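You operate a simulated robot arm through the tools that you are given. There is no shell and no other tool. Be economical: measure what you need, move in short steps, check, and stop when the job is done.

Carry out the task below with a simulated robot arm. There is one attempt and no reset: what you move stays moved.

Task
Lock out the strip press and leave it stopped.
Fine: shut the press air valve, vent to nought, slide the valve lock on, try start button one, then start button two; then pressure knob to nought and press the stop button; other knobs stay.

It is judged by the outcome, as a careful person would: the job done as asked, and still so three seconds after it is handed in. It fails if anything else is knocked over, pushed out of place, dropped, spilled or broken.

Robot
A 7-joint arm with a two-finger parallel gripper, fixed in place. Base frame: the origin is at the foot of the arm, x ahead of it, y to its left, z up; the work surface is at about z = 0.946. Readings come in m, rad, newtons and seconds.
With the tool pointing down near the work surface it reaches from about 0.22 to 0.68 m from the base axis. Its first joint turns from -1.152 to 1.152 rad. Payload 2.4 kg.
The tool frame sits at the grasp point between the pads (the TCP): z along the fingers, y along the line on which they close. The tips reach 0.03 m beyond it. Largest opening 0.094 m; finger width 0.028, thickness 0.01; the body of the gripper, 0.05 by 0.096 m, starts 0.055 m behind the TCP.
Orientation is that of the tool frame in the base frame, as a unit quaternion [x, y, z, w]. With the fingers straight down and closing along the base's y, the tool's x points along the base's -x, its y along +y and its z along -z.

Tools
- The arm moves only by the tool play_rows. Its argument "moves" is a list that holds one entry, the list of rows, each a list of 7 numbers: the shift along the tool's x, y, z in m, then the turn, a rotation vector about the tool's x, y, z in degrees, then the closure in counts, from 0 (fully open) to 255 (shut). In form: [[[dx, dy, dz, rx, ry, rz, hand], ...]]. A call has 1 to 20 rows; each row shifts and turns the commanded pose from where the row before left it, along the tool's axes as they then stand. Each row takes 0.2 s and may step no farther than 0.05 m and 0.15 rad from the row before; otherwise, or with a gripper value out of range, the whole call is refused. Where a pose cannot be reached the arm comes as near as it can. A force on the tool above 40 N (or 10 N above the force at the start of the call, whichever is more), or a blocked arm, ends the call early, and 0.2 s more pass. Each finger travels about 0.153 m/s and halts on what it meets, pressing with about 40 N; the grip force reading is that of the motor and also rises with nothing between the fingers. The clock runs only during rows and for 0.2 s after the last one: add rows that do not move to give the fingers time. The reply holds the time, the measured pose of the TCP, the force on the tool along the base axes, the opening and the grip force, in the units named above and with some noise, and new pictures: "show" is both (left out), scene, wrist or none.
- Cameras (640 x 400 px; columns grow to the right, rows downward): "scene" is fixed at [0.0451, 0.4757, 1.4546]; the picture's right is [-0.70, -0.72, 0.00], its down [-0.34, 0.33, -0.88] and it looks along [0.63, -0.62, -0.47] (base axes); focal length 332 px, centre (320, 200). "wrist" rides on the gripper at [0.076, 0.014, -0.102] in the tool frame; the picture's right is [-0.18, 0.98, 0.00], its down [-0.75, -0.14, -0.64] and it looks along [-0.63, -0.12, 0.77] (tool axes); focal length 243 px, centre (320, 200). There is no depth. A picture from a camera that has moved, and an enlarged one, comes with that camera's place and axes in the base frame and with its lens.
- zoom(camera, box): a new picture of the part [left, top, right, bottom] of that camera's present view, enlarged. No time passes.
- finish_job(): hands the job in; it is judged then, once.

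Go step by step. Nothing tells you positions but the pictures and the camera data: compare them with the known pose of the tool, close in by small moves and look again before you grip or let go. The budget is 120 turns and 170 pictures, counting those below and the enlarged ones. Unless the task says otherwise, let go and move clear before handing in.

The tools are called after "Call:" as a command line: name --argument value ..., lists and objects as JSON in quotes. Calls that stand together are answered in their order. play_rows: Moves the arm, as the interface text tells. Its arguments: {"type":"object","properties":{"moves":{"type":"array"},"show":{"type":"string","enum":["both","scene","wrist","none"]}},"required":["moves"]} The other tools are called the same way: zoom (camera, box) takes an enlarged picture of a part of a camera's view; finish_job () hands the job in.

At the start:

```text
time_s: 0.0
eef_pos: [0.4113, 0.1526, 1.2261]
orientation: [0.0, 1.0, 0.0, 0.001]
ft_force: [-0.1, -0.4, 0.0]
finger_gap: 0.0939
finger_force: 0.1
```

scene: 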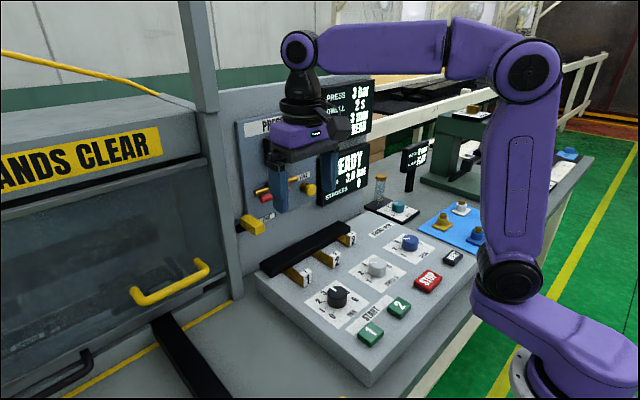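
wrist: 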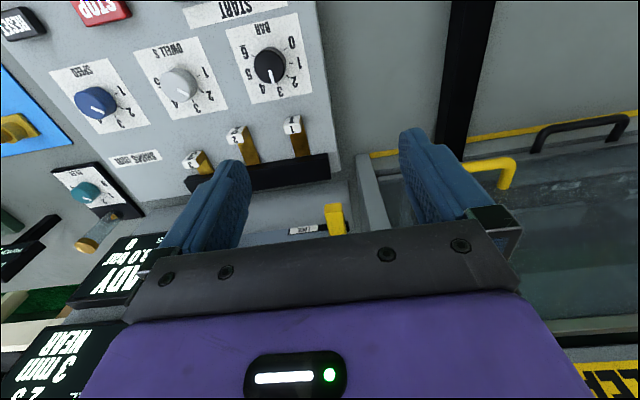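

I see a press panel with knobs (bar, dwell, speed), start 1/2, stop and reset buttons, and a wall board with a valve behind the gripper. I zoom in to learn the layout.

Call:
zoom --camera "scene" --box '[220, 80, 380, 240]'

Call:
zoom --camera "scene" --box '[250, 200, 490, 380]'

Call:
zoom --camera "wrist" --box '[0, 0, 360, 260]'

```text
2.50 times, centred on (300, 160) of scene
camera zoom: at [0.0451, 0.4757, 1.4546], right [-0.7, -0.72, 0.0], down [-0.34, 0.33, -0.88], along [0.63, -0.62, -0.47], focal length 830 px, centre (370, 300)
```

zoom: 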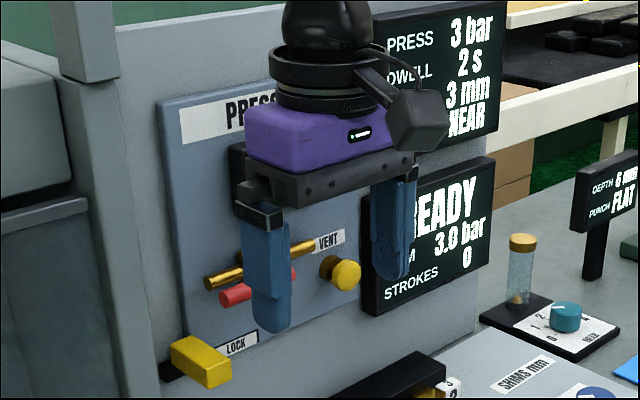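

```text
2.22 times, centred on (370, 290) of scene
camera zoom: at [0.0451, 0.4757, 1.4546], right [-0.7, -0.72, 0.0], down [-0.34, 0.33, -0.88], along [0.63, -0.62, -0.47], focal length 738 px, centre (209, 0)
```

zoom: 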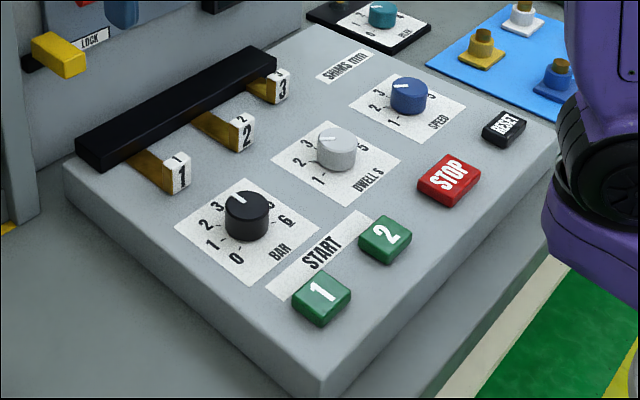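

```text
1.54 times, centred on (180, 130) of wrist
camera zoom: at [0.3351, 0.1663, 1.3268], right [0.18, 0.98, 0.0], down [0.75, -0.14, 0.64], along [0.63, -0.12, -0.77], focal length 373 px, centre (535, 308)
```

zoom: 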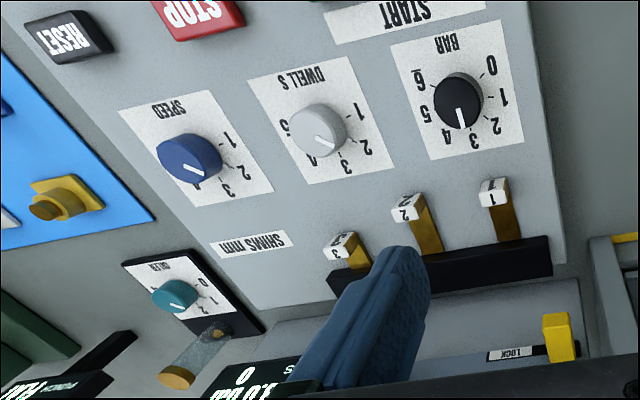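

The gripper hides the valve board. I move it back and right to see it clearly.

Call:
play_rows --moves '[[[0.03, -0.04, 0, 0, 0, 0, 0], [0.03, -0.04, 0, 0, 0, 0, 0], [0.03, -0.04, 0, 0, 0, 0, 0], [0.03, -0.04, 0, 0, 0, 0, 0], [0, -0.04, 0, 0, 0, 0, 0], [0, 0, 0, 0, 0, 0, 0], [0, 0, 0, 0, 0, 0, 0]]]'

```text
time_s: 1.6
eef_pos: [0.2893, -0.0486, 1.2242]
orientation: [0.0, 1.0, 0.0, 0.001]
ft_force: [-0.2, 0.2, -0.2]
finger_gap: 0.0939
finger_force: 0.0
camera wrist: at [0.2129, -0.0351, 1.3267], right [0.18, 0.98, 0.0], down [0.75, -0.14, 0.64], along [0.63, -0.12, -0.77], focal length 243 px, centre (320, 200)
```

scene: 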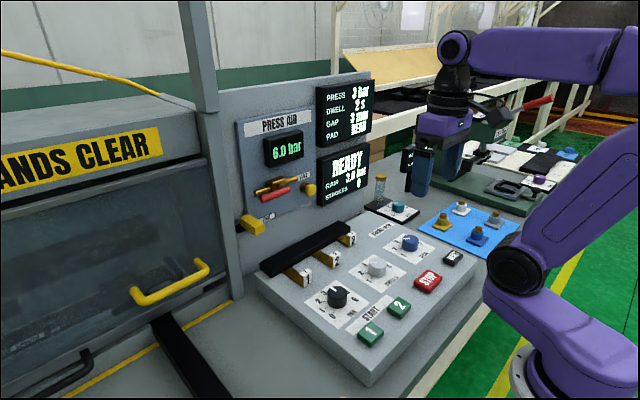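
wrist: 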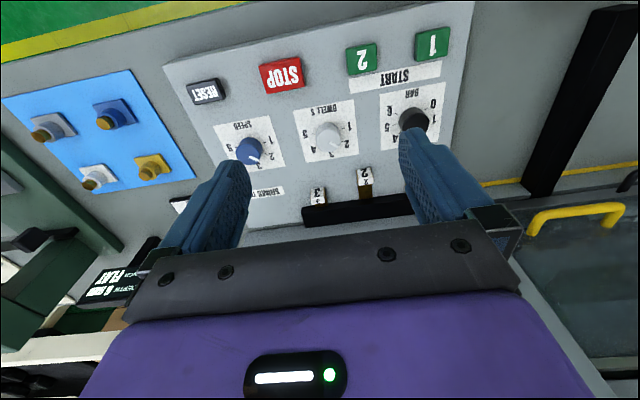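

Call:
zoom --camera "scene" --box '[225, 110, 345, 240]'

Call:
zoom --camera "scene" --box '[310, 70, 380, 210]'

```text
3.08 times, centred on (285, 175) of scene
camera zoom: at [0.0451, 0.4757, 1.4546], right [-0.7, -0.72, 0.0], down [-0.34, 0.33, -0.88], along [0.63, -0.62, -0.47], focal length 1022 px, centre (428, 277)
```

zoom: 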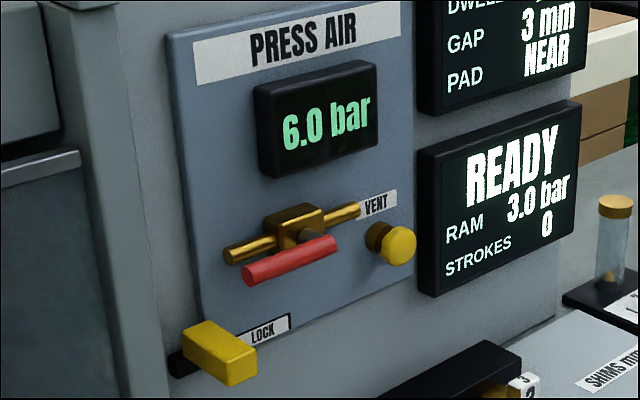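

```text
2.86 times, centred on (345, 140) of scene
camera zoom: at [0.0451, 0.4757, 1.4546], right [-0.7, -0.72, 0.0], down [-0.34, 0.33, -0.88], along [0.63, -0.62, -0.47], focal length 949 px, centre (249, 371)
```

zoom: 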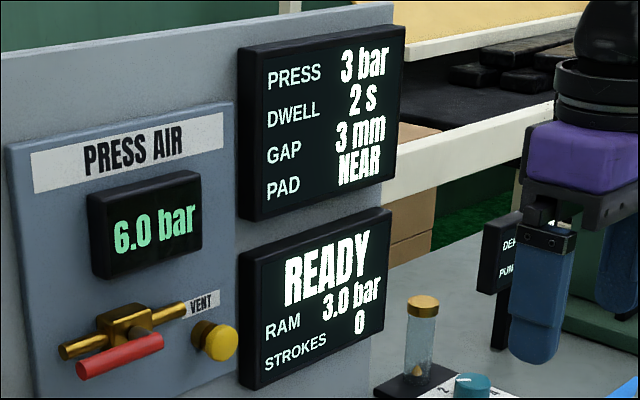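

The board reads 6.0 bar. By two-view estimate, the red lever pivots at about (0.58, 0.06, 1.12) with its handle toward +y, the vent button is at (0.57, -0.01, 1.10), and the lock tab is at (0.59, 0.14, 1.06). I tilt the tool forward to look at the board and reach it straight on.

Call:
play_rows --moves '[[[-0.03, 0.03, 0, 0, 0, 0, 0], [-0.03, 0.03, 0, 0, 0, 0, 0], [-0.03, 0.03, 0, 0, 0, 0, 0], [-0.03, 0.02, 0, 0, 0, 0, 100], [0, 0, 0, 0, -8.2, 0, 255], [0, 0, 0, 0, -8.2, 0, 255], [0, 0, 0, 0, -8.2, 0, 255], [0, 0, 0, 0, -8.2, 0, 255], [0, 0, 0, 0, -8.2, 0, 255], [0, 0, 0, 0, -8.2, 0, 255], [0, 0, 0, 0, 0, 0, 255], [0, 0, 0, 0, 0, 0, 255]]]'

```text
time_s: 4.2
eef_pos: [0.4112, 0.0616, 1.2252]
orientation: [0.001, 0.909, 0.0, 0.416]
ft_force: [0.3, -0.2, 0.6]
finger_gap: 0.0
finger_force: 33.5
camera wrist: at [0.2835, 0.0763, 1.2339], right [0.12, 0.98, 0.14], down [0.01, -0.14, 0.99], along [0.99, -0.12, -0.02], focal length 243 px, centre (320, 200)
```

scene: 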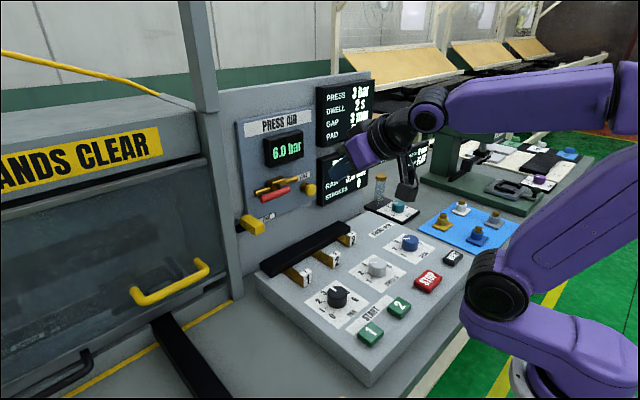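
wrist: 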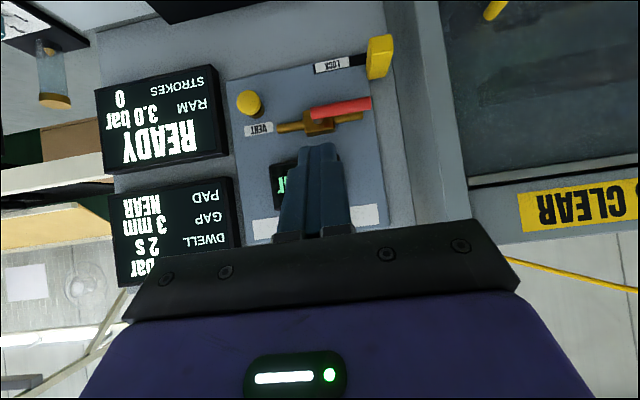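

The wrist view now faces the board (upside down). I enlarge it.

Call:
zoom --camera "wrist" --box '[220, 20, 410, 150]'

```text
3.08 times, centred on (315, 85) of wrist
camera zoom: at [0.2835, 0.0763, 1.2339], right [0.12, 0.98, 0.14], down [0.01, -0.14, 0.99], along [0.99, -0.12, -0.02], focal length 746 px, centre (335, 554)
```

zoom: 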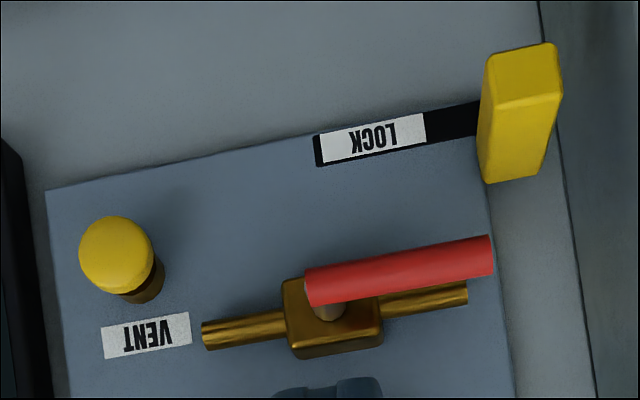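

Lever arm spans y 0.045–0.12 at x≈0.589, z≈1.117, pivoting at its right end. The lock track lies below and runs to the right, so the shut position is likely handle down. I finish the tilt to horizontal and approach above the lever's end.

Call:
play_rows --moves '[[[0, 0, 0, 0, -8.2, 0, 255], [0, 0, 0, 0, -8.2, 0, 255], [0, 0, 0, 0, -8.2, 0, 255], [0, 0, 0, 0, -8.2, 0, 255], [0, 0, 0, 0, -8.0, 0, 255], [0.02, 0.02, 0.02, 0, 0, 0, 255], [0.02, 0.02, 0.02, 0, 0, 0, 255], [0.02, 0, 0.02, 0, 0, 0, 255], [0, 0, 0, 0, 0, 0, 255], [0, 0, 0, 0, 0, 0, 255]]]'

```text
time_s: 6.4
eef_pos: [0.4842, 0.0962, 1.1748]
orientation: [0.001, 0.707, -0.001, 0.707]
ft_force: [-0.4, -0.3, 0.3]
finger_gap: 0.0001
finger_force: 32.8
out of reach, approached as far as the arm can: row 5
camera wrist: at [0.3823, 0.1103, 1.0973], right [0.0, 0.98, 0.18], down [-0.64, -0.14, 0.75], along [0.77, -0.12, 0.63], focal length 243 px, centre (320, 200)
```

scene: 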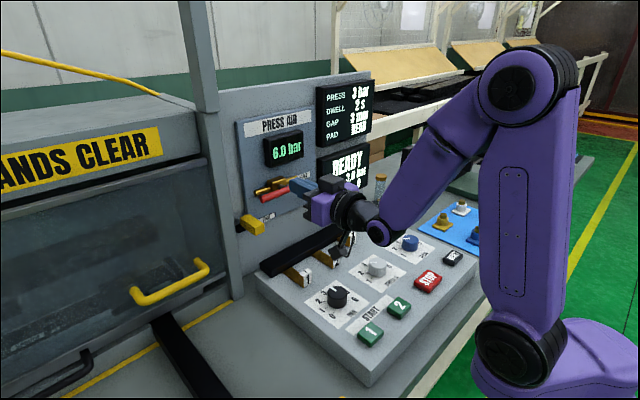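
wrist: 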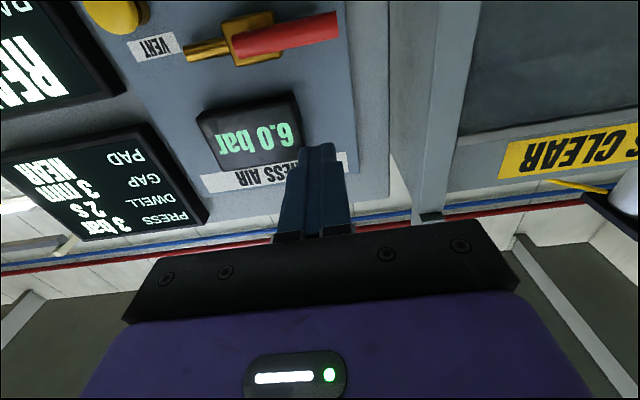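

The horizontal pose works, and the lever end again triangulates to (0.589, 0.119, 1.115). I bring the fingertip over the lever end.

Call:
play_rows --moves '[[[0.01, 0.01, 0.04, 0, 0, 0, 255], [0.011, 0, 0.04, 0, 0, 0, 255], [0, 0, 0.002, 0, 0, 0, 255], [0, 0, 0, 0, 0, 0, 255]]]'

Call:
zoom --camera "scene" --box '[225, 110, 385, 240]'

```text
time_s: 7.4
eef_pos: [0.5656, 0.1057, 1.1523]
orientation: [0.0, 0.707, 0.0, 0.707]
ft_force: [-0.8, 1.4, 0.3]
finger_gap: 0.0
finger_force: 33.3
camera wrist: at [0.4643, 0.12, 1.0759], right [0.0, 0.98, 0.18], down [-0.64, -0.14, 0.75], along [0.77, -0.12, 0.63], focal length 243 px, centre (320, 200)
```

scene: 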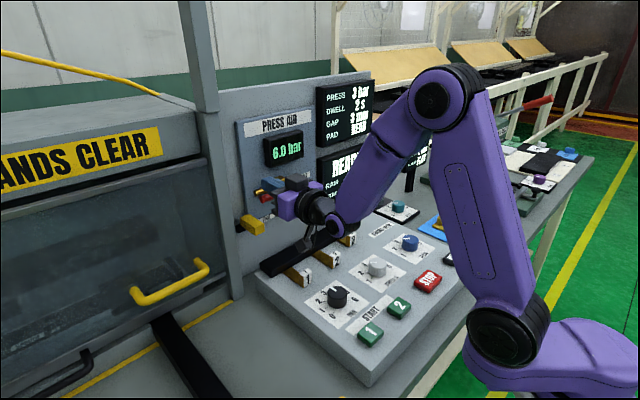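
wrist: 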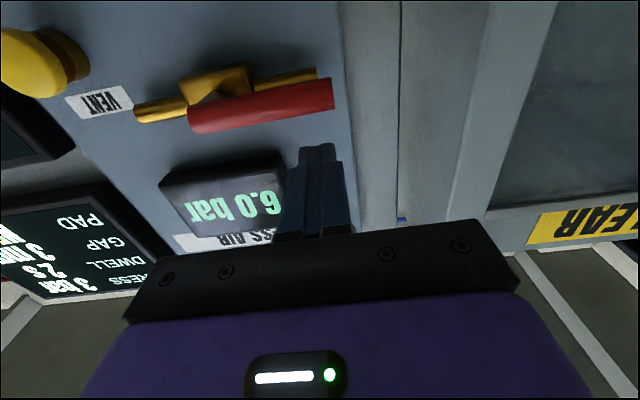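

```text
3.08 times, centred on (305, 175) of scene
camera zoom: at [0.0451, 0.4757, 1.4546], right [-0.7, -0.72, 0.0], down [-0.34, 0.33, -0.88], along [0.63, -0.62, -0.47], focal length 1022 px, centre (366, 277)
```

zoom: 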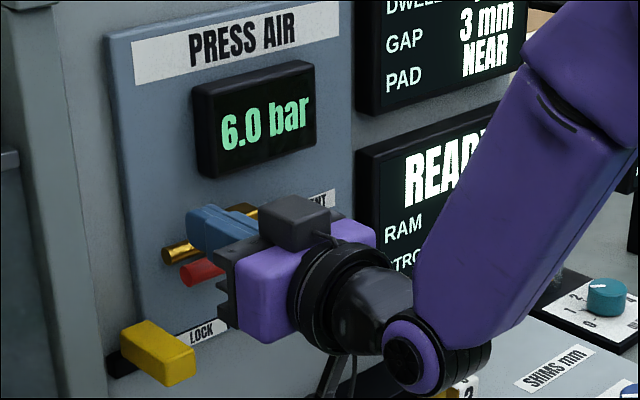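

The finger is over the lever, but with the tool flat the wrist camera would dip near the console. I back off, tilt up to 45°, and come over the lever again.

Call:
play_rows --moves '[[[0, 0, -0.04, 0, 0, 0, 255], [-0.02, 0, -0.02, 0, 0, 0, 255], [0, 0, 0, 0, 8.2, 0, 255], [0, 0, 0, 0, 8.2, 0, 255], [0, 0, 0, 0, 8.2, 0, 255], [0, 0, 0, 0, 8.2, 0, 255], [0, 0, 0, 0, 8.2, 0, 255], [0, 0, 0, 0, 4, 0, 255], [-0.02, 0, 0.02, 0, 0, 0, 255], [-0.02, 0.002, 0.02, 0, 0, 0, 255], [0, 0, 0, 0, 0, 0, 255]]]' --show "wrist"

```text
time_s: 9.8
eef_pos: [0.5651, 0.1103, 1.1745]
orientation: [0.0, 0.924, 0.0, 0.383]
ft_force: [-0.5, 0.2, -0.2]
finger_gap: 0.0
finger_force: 33.0
camera wrist: at [0.4386, 0.1234, 1.1918], right [0.13, 0.98, 0.13], down [0.08, -0.14, 0.99], along [0.99, -0.12, -0.1], focal length 243 px, centre (320, 200)
```

wrist: 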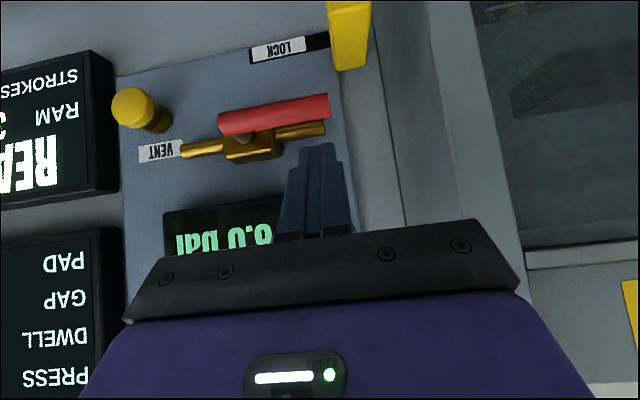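

At 45° the view is good and the lever estimate holds (0.589, 0.118, 1.117). I press down gently on the lever end and see whether it turns.

Call:
play_rows --moves '[[[0.0099, -0.002, 0.0184, 0, 0, 0, 255], [0.009, 0, 0.009, 0, 0, 0, 255], [0.0106, 0, 0.0106, 0, 0, 0, 255], [0, 0, 0, 0, 0, 0, 255]]]' --show "wrist"

```text
time_s: 10.8
eef_pos: [0.5708, 0.1069, 1.1258]
orientation: [0.001, 0.924, -0.001, 0.383]
ft_force: [0.0, -0.4, 0.4]
finger_gap: 0.0003
finger_force: 33.1
camera wrist: at [0.4441, 0.1215, 1.1435], right [0.13, 0.98, 0.13], down [0.08, -0.14, 0.99], along [0.99, -0.12, -0.1], focal length 243 px, centre (320, 200)
```

wrist: 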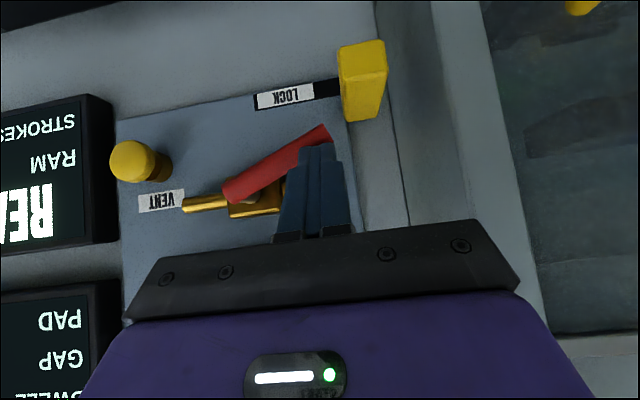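

The lever turns downward freely. I continue along the arc.

Call:
play_rows --moves '[[[0.0106, -0.004, 0.0106, 0, 0, 0, 255], [0.007, -0.009, 0.007, 0, 0, 0, 255], [0.0057, -0.01, 0.0057, 0, 0, 0, 255], [0.003, -0.012, 0.003, 0, 0, 0, 255], [0, -0.004, 0, 0, 0, 0, 255], [0, 0, 0, 0, 0, 0, 255]]]'

Call:
zoom --camera "scene" --box '[225, 110, 385, 240]'

```text
time_s: 12.2
eef_pos: [0.5704, 0.0673, 1.0875]
orientation: [0.001, 0.924, 0.0, 0.383]
ft_force: [-0.3, 0.0, 0.2]
finger_gap: 0.0
finger_force: 33.1
camera wrist: at [0.4437, 0.0813, 1.1062], right [0.13, 0.98, 0.13], down [0.08, -0.14, 0.99], along [0.99, -0.12, -0.09], focal length 243 px, centre (320, 200)
```

scene: 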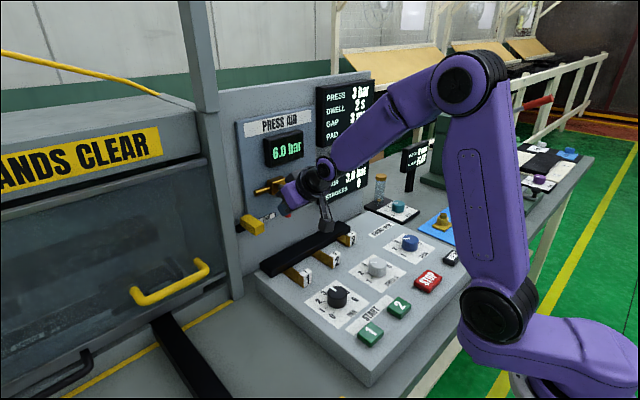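
wrist: 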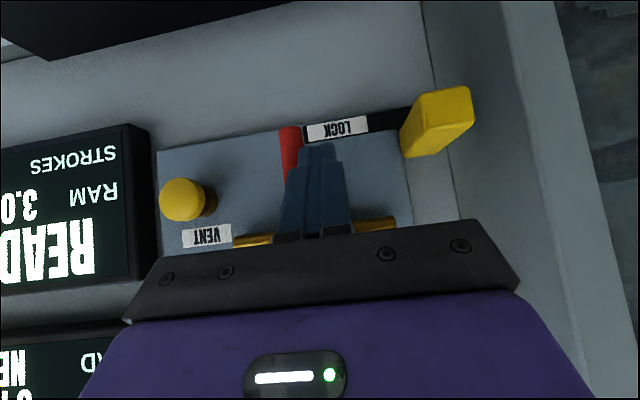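

```text
3.08 times, centred on (305, 175) of scene
camera zoom: at [0.0451, 0.4757, 1.4546], right [-0.7, -0.72, 0.0], down [-0.34, 0.33, -0.88], along [0.63, -0.62, -0.47], focal length 1022 px, centre (366, 277)
```

zoom: 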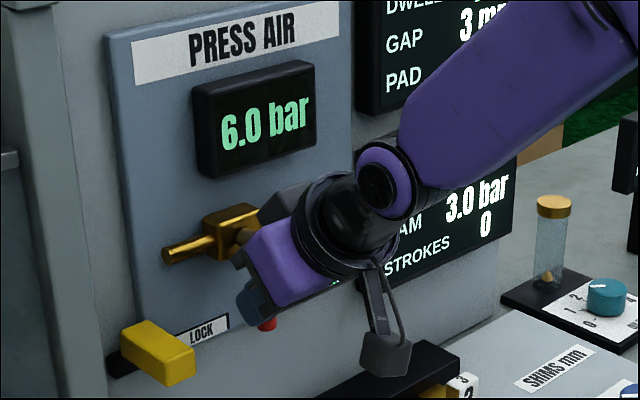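

The lever is almost straight down. I nudge a little more until it meets its stop.

Call:
play_rows --moves '[[[0, -0.004, 0, 0, 0, 0, 255], [0, -0.004, 0, 0, 0, 0, 255], [0, -0.003, 0, 0, 0, 0, 255], [0, 0, 0, 0, 0, 0, 255]]]' --show "wrist"

```text
time_s: 13.2
eef_pos: [0.5692, 0.0653, 1.0892]
orientation: [-0.007, 0.923, 0.002, 0.384]
ft_force: [14.4, 34.4, -3.2]
finger_gap: 0.0
finger_force: 32.8
camera wrist: at [0.4427, 0.0777, 1.1062], right [0.12, 0.98, 0.13], down [0.08, -0.14, 0.99], along [0.99, -0.1, -0.09], focal length 243 px, centre (320, 200)
```

wrist: 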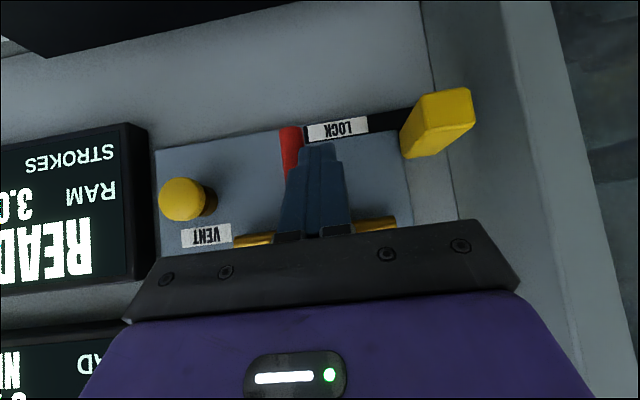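

The lever is against its stop: the valve is shut. I back out and move in front of the vent button, about (0.605, -0.04, 1.077).

Call:
play_rows --moves '[[[0, 0.015, 0, 0, 0, 0, 255], [0.03, 0, -0.03, 0, 0, 0, 255], [0.01, -0.03, -0.01, 0, 0, 0, 255], [0, -0.04, 0, 0, 0, 0, 255], [0, -0.04, 0, 0, 0, 0, 255], [-0.01, 0, 0.01, 0, 0, 0, 255], [0, 0, 0, 0, 0, 0, 255]]]'

Call:
zoom --camera "scene" --box '[225, 110, 385, 240]'

```text
time_s: 14.8
eef_pos: [0.5287, -0.0368, 1.0884]
orientation: [0.0, 0.924, 0.0, 0.382]
ft_force: [-0.1, 0.1, 0.9]
finger_gap: 0.0
finger_force: 33.0
camera wrist: at [0.4018, -0.0234, 1.1064], right [0.13, 0.98, 0.13], down [0.08, -0.14, 0.99], along [0.99, -0.12, -0.1], focal length 243 px, centre (320, 200)
```

scene: 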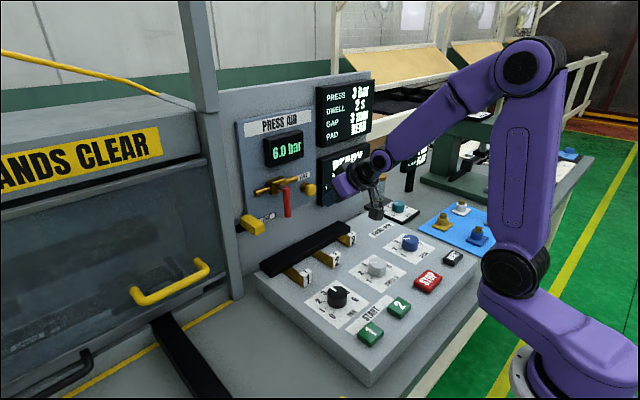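
wrist: 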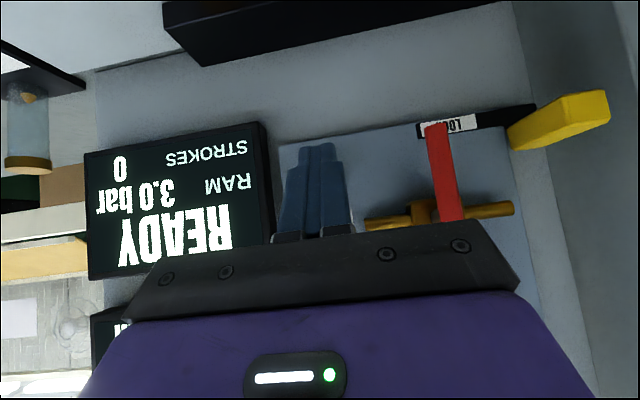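

```text
3.08 times, centred on (305, 175) of scene
camera zoom: at [0.0451, 0.4757, 1.4546], right [-0.7, -0.72, 0.0], down [-0.34, 0.33, -0.88], along [0.63, -0.62, -0.47], focal length 1022 px, centre (366, 277)
```

zoom: 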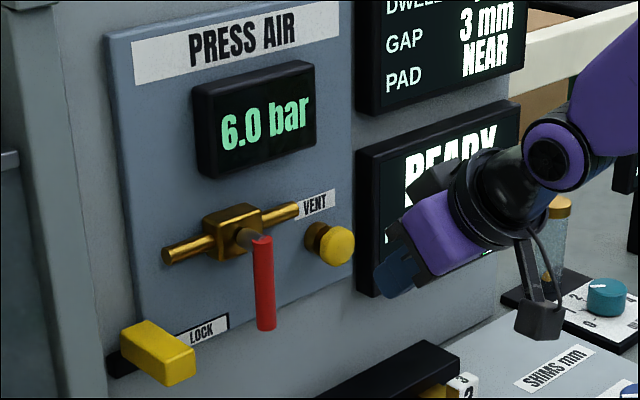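

The lever hangs vertical and the vent button is in line with the fingertip. I push the vent in and watch the gauge.

Call:
play_rows --moves '[[[-0.0212, -0.003, 0.0212, 0, 0, 0, 255], [-0.0035, 0, 0.0035, 0, 0, 0, 255], [-0.0035, 0, 0.0035, 0, 0, 0, 255], [-0.0035, 0, 0.0035, 0, 0, 0, 255], [-0.0035, 0, 0.0035, 0, 0, 0, 255], [0, 0, 0, 0, 0, 0, 255], [0, 0, 0, 0, 0, 0, 255]]]' --show "scene"

Call:
zoom --camera "scene" --box '[225, 110, 385, 240]'

```text
time_s: 16.4
eef_pos: [0.5766, -0.0417, 1.0894]
orientation: [0.0, 0.924, 0.0, 0.383]
ft_force: [-0.6, 0.8, -1.1]
finger_gap: 0.0
finger_force: 32.9
```

scene: 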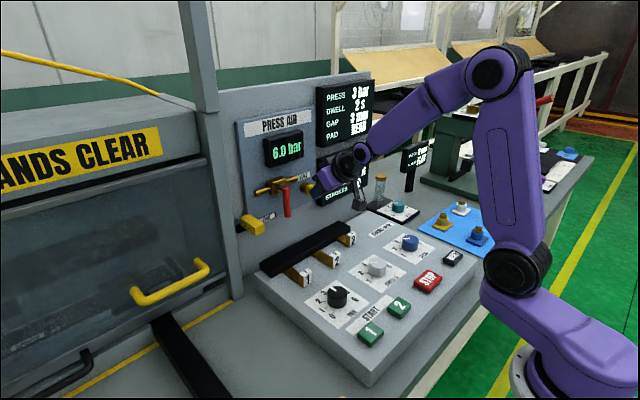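

```text
3.08 times, centred on (305, 175) of scene
camera zoom: at [0.0451, 0.4757, 1.4546], right [-0.7, -0.72, 0.0], down [-0.34, 0.33, -0.88], along [0.63, -0.62, -0.47], focal length 1022 px, centre (366, 277)
```

zoom: 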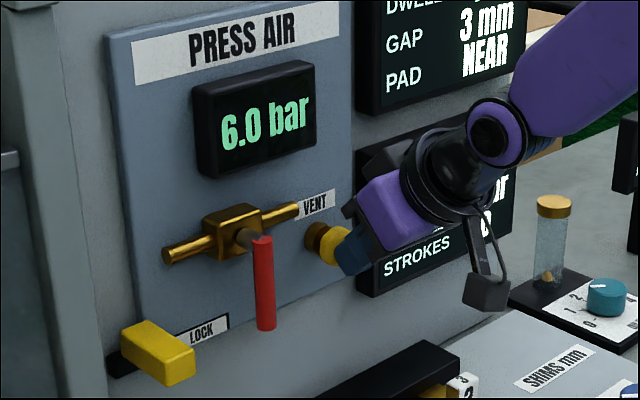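

The tip is right at the button face with no force yet. I push further in small steps.

Call:
play_rows --moves '[[[-0.0021, 0.003, 0.0021, 0, 0, 0, 255], [-0.0021, 0, 0.0021, 0, 0, 0, 255], [-0.0021, 0, 0.0021, 0, 0, 0, 255], [-0.0021, 0, 0.0021, 0, 0, 0, 255], [0, 0, 0, 0, 0, 0, 255], [0, 0, 0, 0, 0, 0, 255]]]' --show "wrist"

Call:
zoom --camera "scene" --box '[225, 110, 385, 240]'

```text
time_s: 17.5
eef_pos: [0.5842, -0.0378, 1.089]
orientation: [0.0, 0.925, 0.0, 0.38]
ft_force: [-27.6, 0.5, 15.0]
finger_gap: 0.0
finger_force: 32.3
stopped in row 5: the force on the tool passed its limit (the readings are from after the stop); the commanded pose is now the measured one
camera wrist: at [0.4589, -0.024, 1.1079], right [0.13, 0.98, 0.13], down [0.08, -0.14, 0.99], along [0.99, -0.12, -0.1], focal length 243 px, centre (320, 200)
```

wrist: 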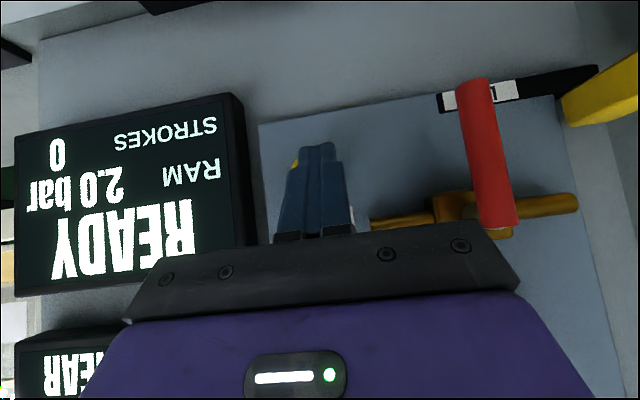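

```text
3.08 times, centred on (305, 175) of scene
camera zoom: at [0.0439, 0.4758, 1.4546], right [-0.7, -0.72, 0.0], down [-0.33, 0.33, -0.88], along [0.63, -0.62, -0.47], focal length 1022 px, centre (366, 277)
```

zoom: 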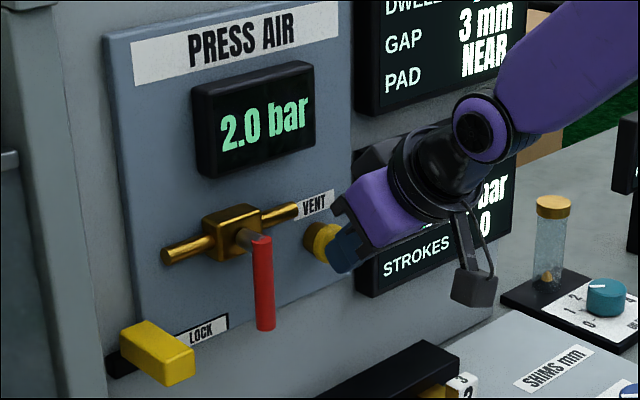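

The vent works: 2.0 bar and falling. I hold it in.

Call:
play_rows --moves '[[[0, 0, 0, 0, 0, 0, 255], [0, 0, 0, 0, 0, 0, 255], [0, 0, 0, 0, 0, 0, 255], [0, 0, 0, 0, 0, 0, 255], [0, 0, 0, 0, 0, 0, 255], [0, 0, 0, 0, 0, 0, 255], [0, 0, 0, 0, 0, 0, 255], [0, 0, 0, 0, 0, 0, 255]]]' --show "none"

Call:
zoom --camera "scene" --box '[225, 110, 385, 240]'

```text
time_s: 19.3
eef_pos: [0.5862, -0.0382, 1.089]
orientation: [0.0, 0.925, 0.0, 0.38]
ft_force: [-34.3, 2.7, 14.2]
finger_gap: 0.0
finger_force: 33.0
```

```text
3.08 times, centred on (305, 175) of scene
camera zoom: at [0.0438, 0.4758, 1.4546], right [-0.7, -0.72, 0.0], down [-0.33, 0.33, -0.88], along [0.63, -0.62, -0.47], focal length 1022 px, centre (366, 277)
```

zoom: 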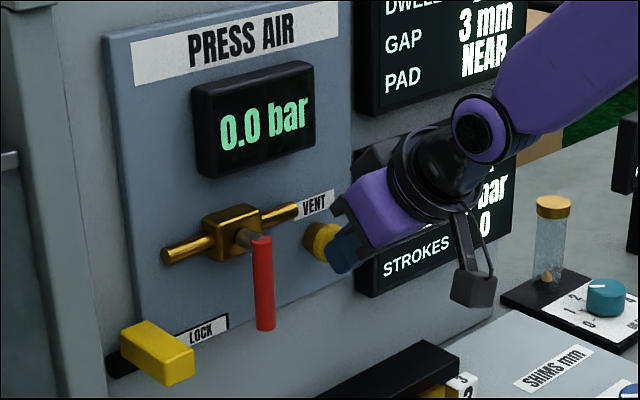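

Gauge is at 0.0 bar. I release the vent, back out, and move in front of the lock tab.

Call:
play_rows --moves '[[[0.03, 0, -0.03, 0, 0, 0, 255], [0.025, 0, -0.025, 0, 0, 0, 255], [-0.01, 0.04, -0.01, 0, 0, 0, 255], [-0.005, 0.045, -0.005, 0, 0, 0, 255], [0, 0.045, 0, 0, 0, 0, 255], [0, 0.045, 0, 0, 0, 0, 255], [0, 0, 0, 0, 0, 0, 255], [0, 0, 0, 0, 0, 0, 255]]]'

Call:
zoom --camera "scene" --box '[205, 110, 365, 240]'

```text
time_s: 21.1
eef_pos: [0.5076, 0.1384, 1.1086]
orientation: [0.0, 0.925, -0.001, 0.381]
ft_force: [-0.2, 0.0, 0.3]
finger_gap: 0.0
finger_force: 32.8
camera wrist: at [0.3815, 0.1517, 1.1277], right [0.13, 0.98, 0.13], down [0.08, -0.14, 0.99], along [0.99, -0.12, -0.1], focal length 243 px, centre (320, 200)
```

scene: 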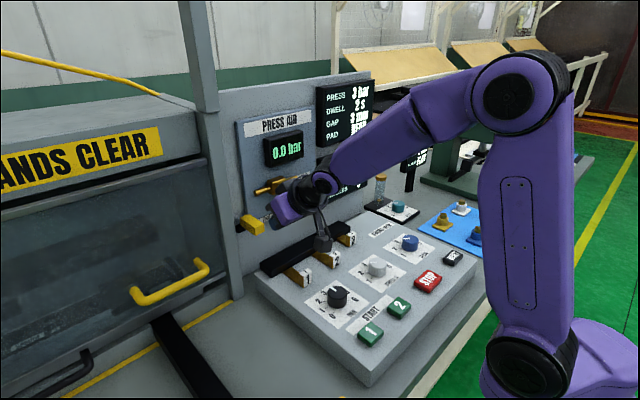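
wrist: 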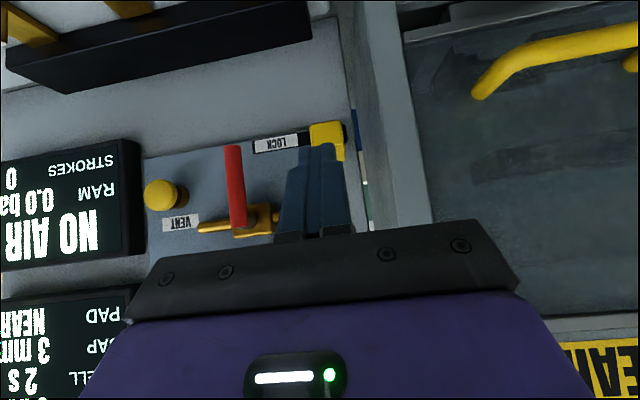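

```text
3.08 times, centred on (285, 175) of scene
camera zoom: at [0.0451, 0.4757, 1.4546], right [-0.7, -0.72, 0.0], down [-0.34, 0.33, -0.88], along [0.63, -0.62, -0.47], focal length 1022 px, centre (428, 277)
```

zoom: 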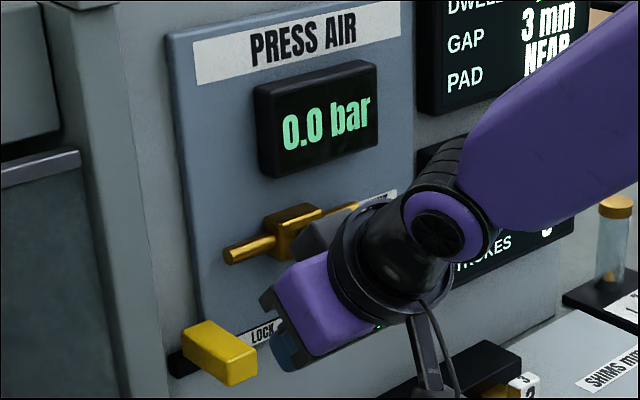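

Call:
zoom --camera "wrist" --box '[230, 60, 430, 220]'

```text
2.50 times, centred on (330, 140) of wrist
camera zoom: at [0.3815, 0.1517, 1.1277], right [0.13, 0.98, 0.13], down [0.08, -0.14, 0.99], along [0.99, -0.12, -0.1], focal length 606 px, centre (295, 350)
```

zoom: 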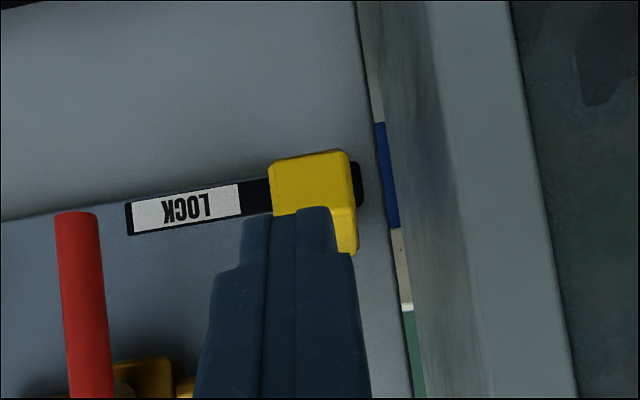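

"NO AIR" shows. The tab sits at about (0.575 front, y 0.127–0.154, z 1.053) with some 3 cm free before the post. I bring the closed fingers to the tab's left side.

Call:
play_rows --moves '[[[0, 0.031, 0, 0, 0, 0, 255], [-0.0085, 0, 0.03, 0, 0, 0, 255], [-0.006, 0, 0.024, 0, 0, 0, 255], [0, 0, 0, 0, 0, 0, 255]]]'

Call:
zoom --camera "scene" --box '[205, 150, 325, 250]'

```text
time_s: 22.1
eef_pos: [0.557, 0.1678, 1.0809]
orientation: [0.001, 0.925, -0.001, 0.38]
ft_force: [0.0, -0.2, -0.8]
finger_gap: 0.0001
finger_force: 32.7
camera wrist: at [0.4303, 0.1813, 1.0989], right [0.13, 0.98, 0.13], down [0.08, -0.14, 0.99], along [0.99, -0.12, -0.1], focal length 243 px, centre (320, 200)
```

scene: 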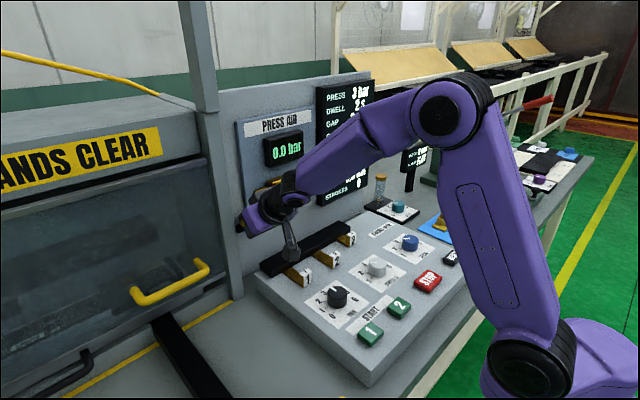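
wrist: 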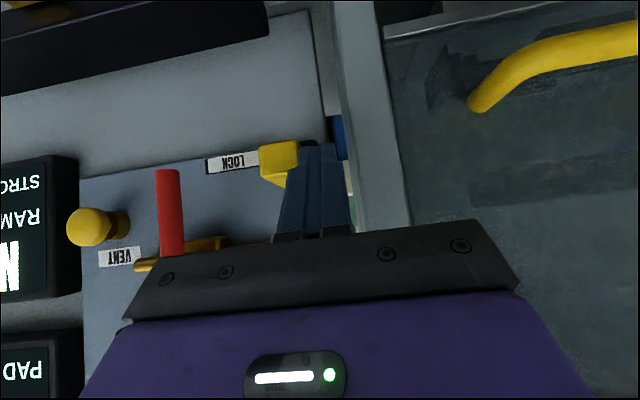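

```text
4.00 times, centred on (265, 200) of scene
camera zoom: at [0.0451, 0.4757, 1.4546], right [-0.7, -0.72, 0.0], down [-0.34, 0.33, -0.88], along [0.63, -0.62, -0.47], focal length 1329 px, centre (540, 200)
```

zoom: 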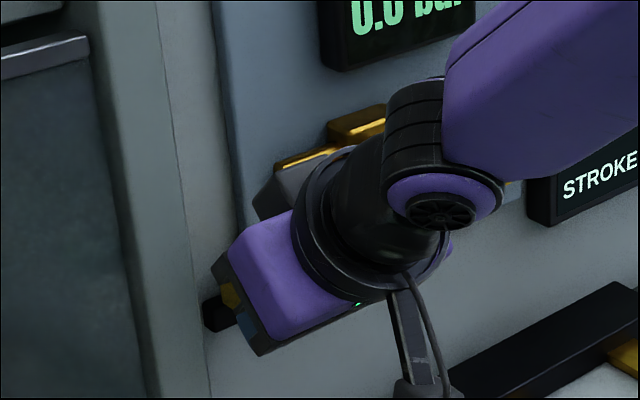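

The finger sits just left of the tab with clearance. I advance the last bit and push the tab to the right.

Call:
play_rows --moves '[[[-0.0042, 0, 0.0198, 0, 0, 0, 255], [0, 0, 0, 0, 0, 0, 255], [0, -0.01, 0, 0, 0, 0, 255], [0, -0.01, 0, 0, 0, 0, 255], [0, -0.01, 0, 0, 0, 0, 255], [0, 0, 0, 0, 0, 0, 255]]]' --show "wrist"

```text
time_s: 23.5
eef_pos: [0.5757, 0.1377, 1.0705]
orientation: [0.0, 0.925, 0.0, 0.38]
ft_force: [0.6, -1.0, 0.9]
finger_gap: 0.0
finger_force: 33.0
camera wrist: at [0.4489, 0.1511, 1.0893], right [0.13, 0.98, 0.13], down [0.08, -0.14, 0.99], along [0.99, -0.12, -0.1], focal length 243 px, centre (320, 200)
```

wrist: 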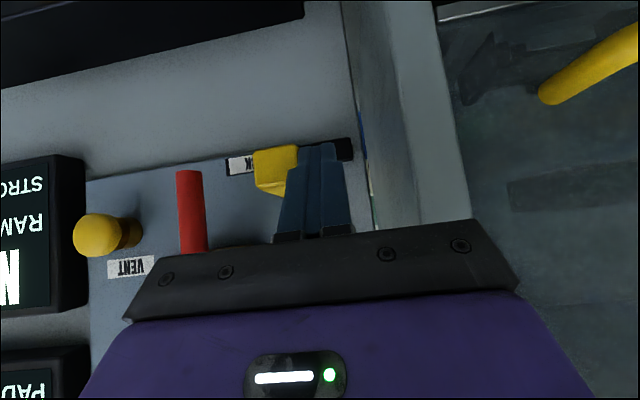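

The tab slides along with the finger. I keep pushing until it stops.

Call:
play_rows --moves '[[[0, -0.01, 0, 0, 0, 0, 255], [0, -0.01, 0, 0, 0, 0, 255], [0, -0.008, 0, 0, 0, 0, 255], [0, -0.006, 0, 0, 0, 0, 255], [0, 0, 0, 0, 0, 0, 255]]]'

Call:
zoom --camera "wrist" --box '[150, 110, 390, 260]'

```text
time_s: 24.7
eef_pos: [0.5745, 0.1023, 1.0712]
orientation: [0.0, 0.925, -0.001, 0.38]
ft_force: [-0.1, -0.1, 0.1]
finger_gap: 0.0
finger_force: 33.0
camera wrist: at [0.4485, 0.1171, 1.0897], right [0.13, 0.98, 0.13], down [0.08, -0.14, 0.99], along [0.99, -0.12, -0.1], focal length 243 px, centre (320, 200)
```

scene: 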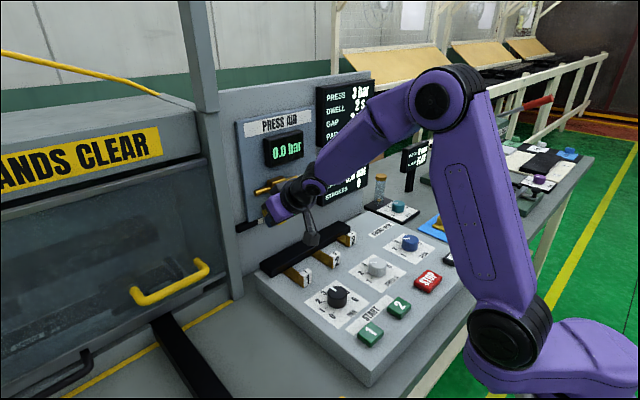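
wrist: 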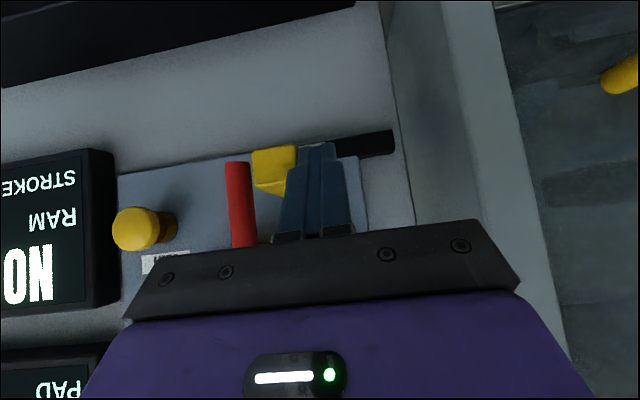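

```text
2.67 times, centred on (270, 185) of wrist
camera zoom: at [0.4485, 0.1171, 1.0897], right [0.13, 0.98, 0.13], down [0.08, -0.14, 0.99], along [0.99, -0.12, -0.1], focal length 647 px, centre (453, 240)
```

zoom: 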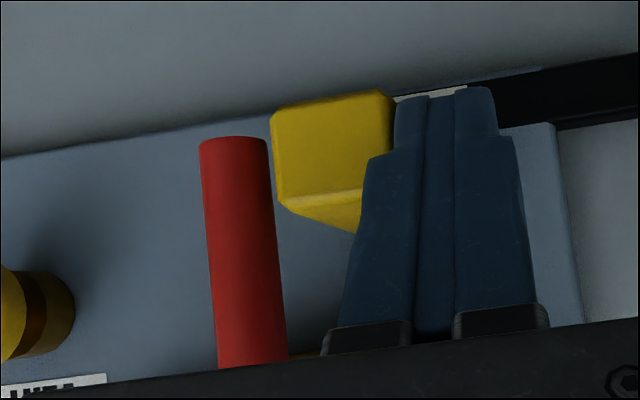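

The tab is near the handle with the LOCK label now covered. I nudge on gently to find the stop.

Call:
play_rows --moves '[[[0, -0.003, 0, 0, 0, 0, 255], [0, -0.003, 0, 0, 0, 0, 255], [0, -0.003, 0, 0, 0, 0, 255], [0, 0, 0, 0, 0, 0, 255]]]' --show "none"

Call:
zoom --camera "wrist" --box '[150, 110, 390, 260]'

```text
time_s: 25.7
eef_pos: [0.5737, 0.1001, 1.0712]
orientation: [-0.005, 0.924, 0.003, 0.382]
ft_force: [7.9, 26.8, -4.5]
finger_gap: 0.0
finger_force: 32.5
```

```text
2.67 times, centred on (270, 185) of wrist
camera zoom: at [0.4475, 0.113, 1.0894], right [0.12, 0.98, 0.13], down [0.08, -0.14, 0.99], along [0.99, -0.11, -0.1], focal length 647 px, centre (453, 240)
```

zoom: 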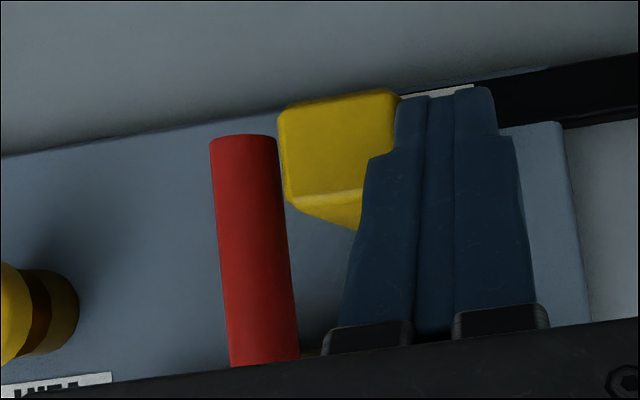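

The tab meets its stop (27 N) beside the shut handle. I withdraw up and back, bring the tool upright, and move over the start buttons, estimated near (0.288, 0.10) and (0.287, 0.01).

Call:
play_rows --moves '[[[0, 0.01, 0, 0, 0, 0, 255], [0.0283, 0, -0.0283, 0, 0, 0, 255], [0, 0, -0.045, 0, 0, 0, 255], [0, 0, -0.045, 0, 0, 0, 255], [0, 0, -0.045, 0, 0, 0, 255], [0, 0, 0, 0, 8.2, 0, 255], [0, 0, 0, 0, 8.2, 0, 255], [0, 0, 0, 0, 8.2, 0, 255], [0, 0, 0, 0, 8.2, 0, 255], [0, 0, 0, 0, 8.2, 0, 255], [0, 0, 0, 0, 3.7, 0, 255], [0.04, 0, 0, 0, 0, 0, 255], [0.04, 0, 0, 0, 0, 0, 255], [0.04, 0, 0, 0, 0, 0, 255], [0, 0, 0, 0, 0, 0, 255], [0, 0, 0, 0, 0, 0, 255]]]'

Call:
zoom --camera "scene" --box '[205, 70, 385, 240]'

```text
time_s: 29.1
eef_pos: [0.3173, 0.1044, 1.1679]
orientation: [0.0, 1.0, 0.0, -0.001]
ft_force: [0.5, 0.2, -0.2]
finger_gap: 0.0
finger_force: 32.9
camera wrist: at [0.2414, 0.1182, 1.27], right [0.18, 0.98, 0.0], down [0.75, -0.14, 0.64], along [0.63, -0.12, -0.77], focal length 243 px, centre (320, 200)
```

scene: 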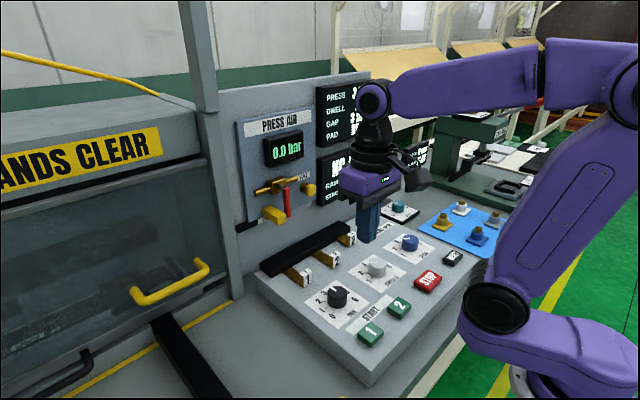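
wrist: 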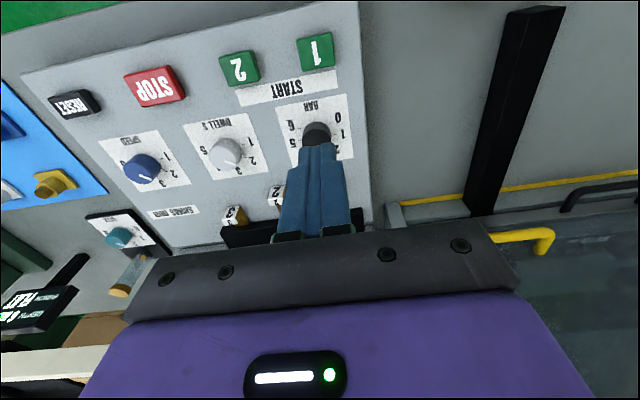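

```text
2.35 times, centred on (295, 155) of scene
camera zoom: at [0.0451, 0.4757, 1.4546], right [-0.7, -0.72, 0.0], down [-0.34, 0.33, -0.88], along [0.63, -0.62, -0.47], focal length 782 px, centre (379, 306)
```

zoom: 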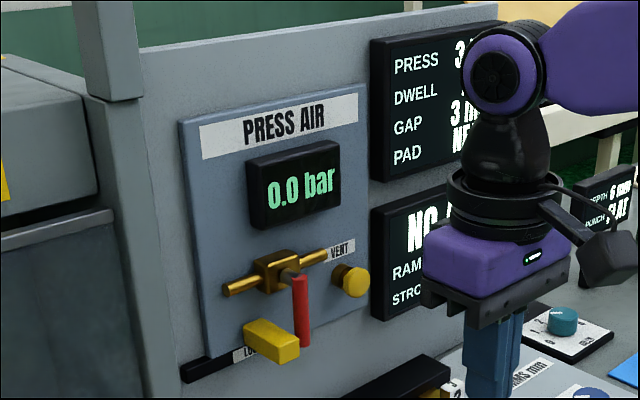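

The lock is on and the handle is down. Button 1 comes out at about (0.286, 0.105, 0.948). I descend above it and check.

Call:
play_rows --moves '[[[0.031, 0, 0.03, 0, 0, 0, 255], [0, 0, 0.045, 0, 0, 0, 255], [0, 0, 0.045, 0, 0, 0, 255], [0, 0, 0, 0, 0, 0, 255], [0, 0, 0, 0, 0, 0, 255]]]'

Call:
zoom --camera "scene" --box '[290, 230, 490, 390]'

```text
time_s: 30.3
eef_pos: [0.2884, 0.1039, 1.0484]
orientation: [0.0, 1.0, 0.0, -0.001]
ft_force: [0.8, 0.4, 0.5]
finger_gap: 0.0
finger_force: 33.3
camera wrist: at [0.2127, 0.1192, 1.15], right [0.18, 0.98, 0.0], down [0.75, -0.14, 0.64], along [0.63, -0.12, -0.77], focal length 243 px, centre (320, 200)
```

scene: 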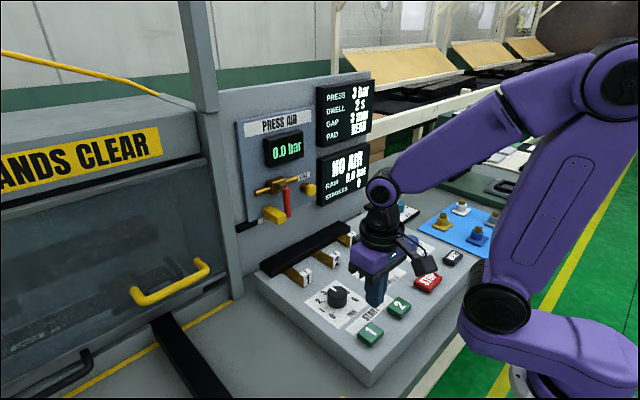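
wrist: 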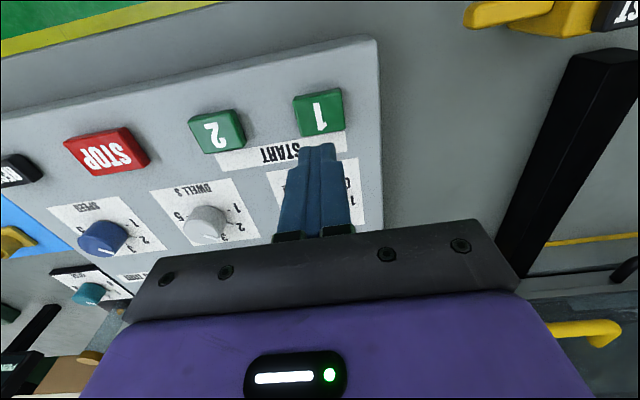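

```text
2.50 times, centred on (390, 310) of scene
camera zoom: at [0.0451, 0.4757, 1.4546], right [-0.7, -0.72, 0.0], down [-0.34, 0.33, -0.88], along [0.63, -0.62, -0.47], focal length 830 px, centre (145, -75)
```

zoom: 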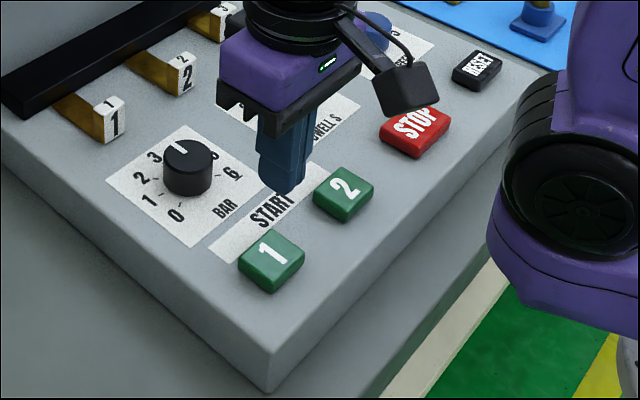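

Fingertip lines up over button 1. I press it in small steps.

Call:
play_rows --moves '[[[0.003, 0.001, 0.04, 0, 0, 0, 255], [0, 0, 0.023, 0, 0, 0, 255], [0, 0, 0.004, 0, 0, 0, 255], [0, 0, 0.004, 0, 0, 0, 255], [0, 0, 0.004, 0, 0, 0, 255], [0, 0, 0, 0, 0, 0, 255]]]' --show "scene"

Call:
zoom --camera "scene" --box '[290, 230, 490, 390]'

```text
time_s: 31.7
eef_pos: [0.2865, 0.1076, 0.9719]
orientation: [0.0, 1.0, 0.0, 0.001]
ft_force: [1.8, 2.0, 2.3]
finger_gap: 0.0001
finger_force: 33.0
```

scene: 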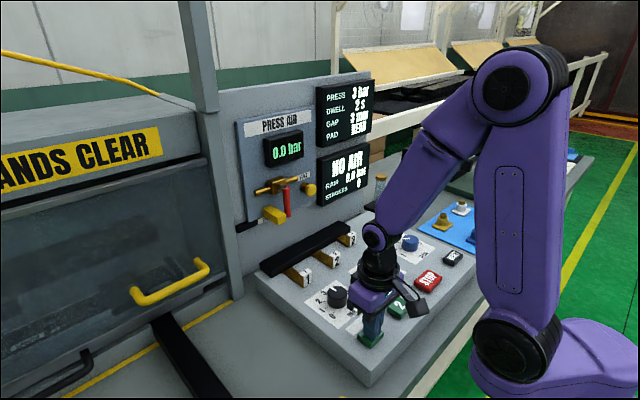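

```text
2.50 times, centred on (390, 310) of scene
camera zoom: at [0.0451, 0.4757, 1.4546], right [-0.7, -0.72, 0.0], down [-0.34, 0.33, -0.88], along [0.63, -0.62, -0.47], focal length 830 px, centre (145, -75)
```

zoom: 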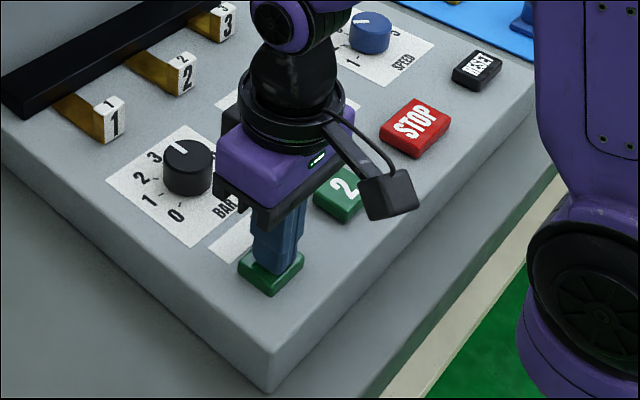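

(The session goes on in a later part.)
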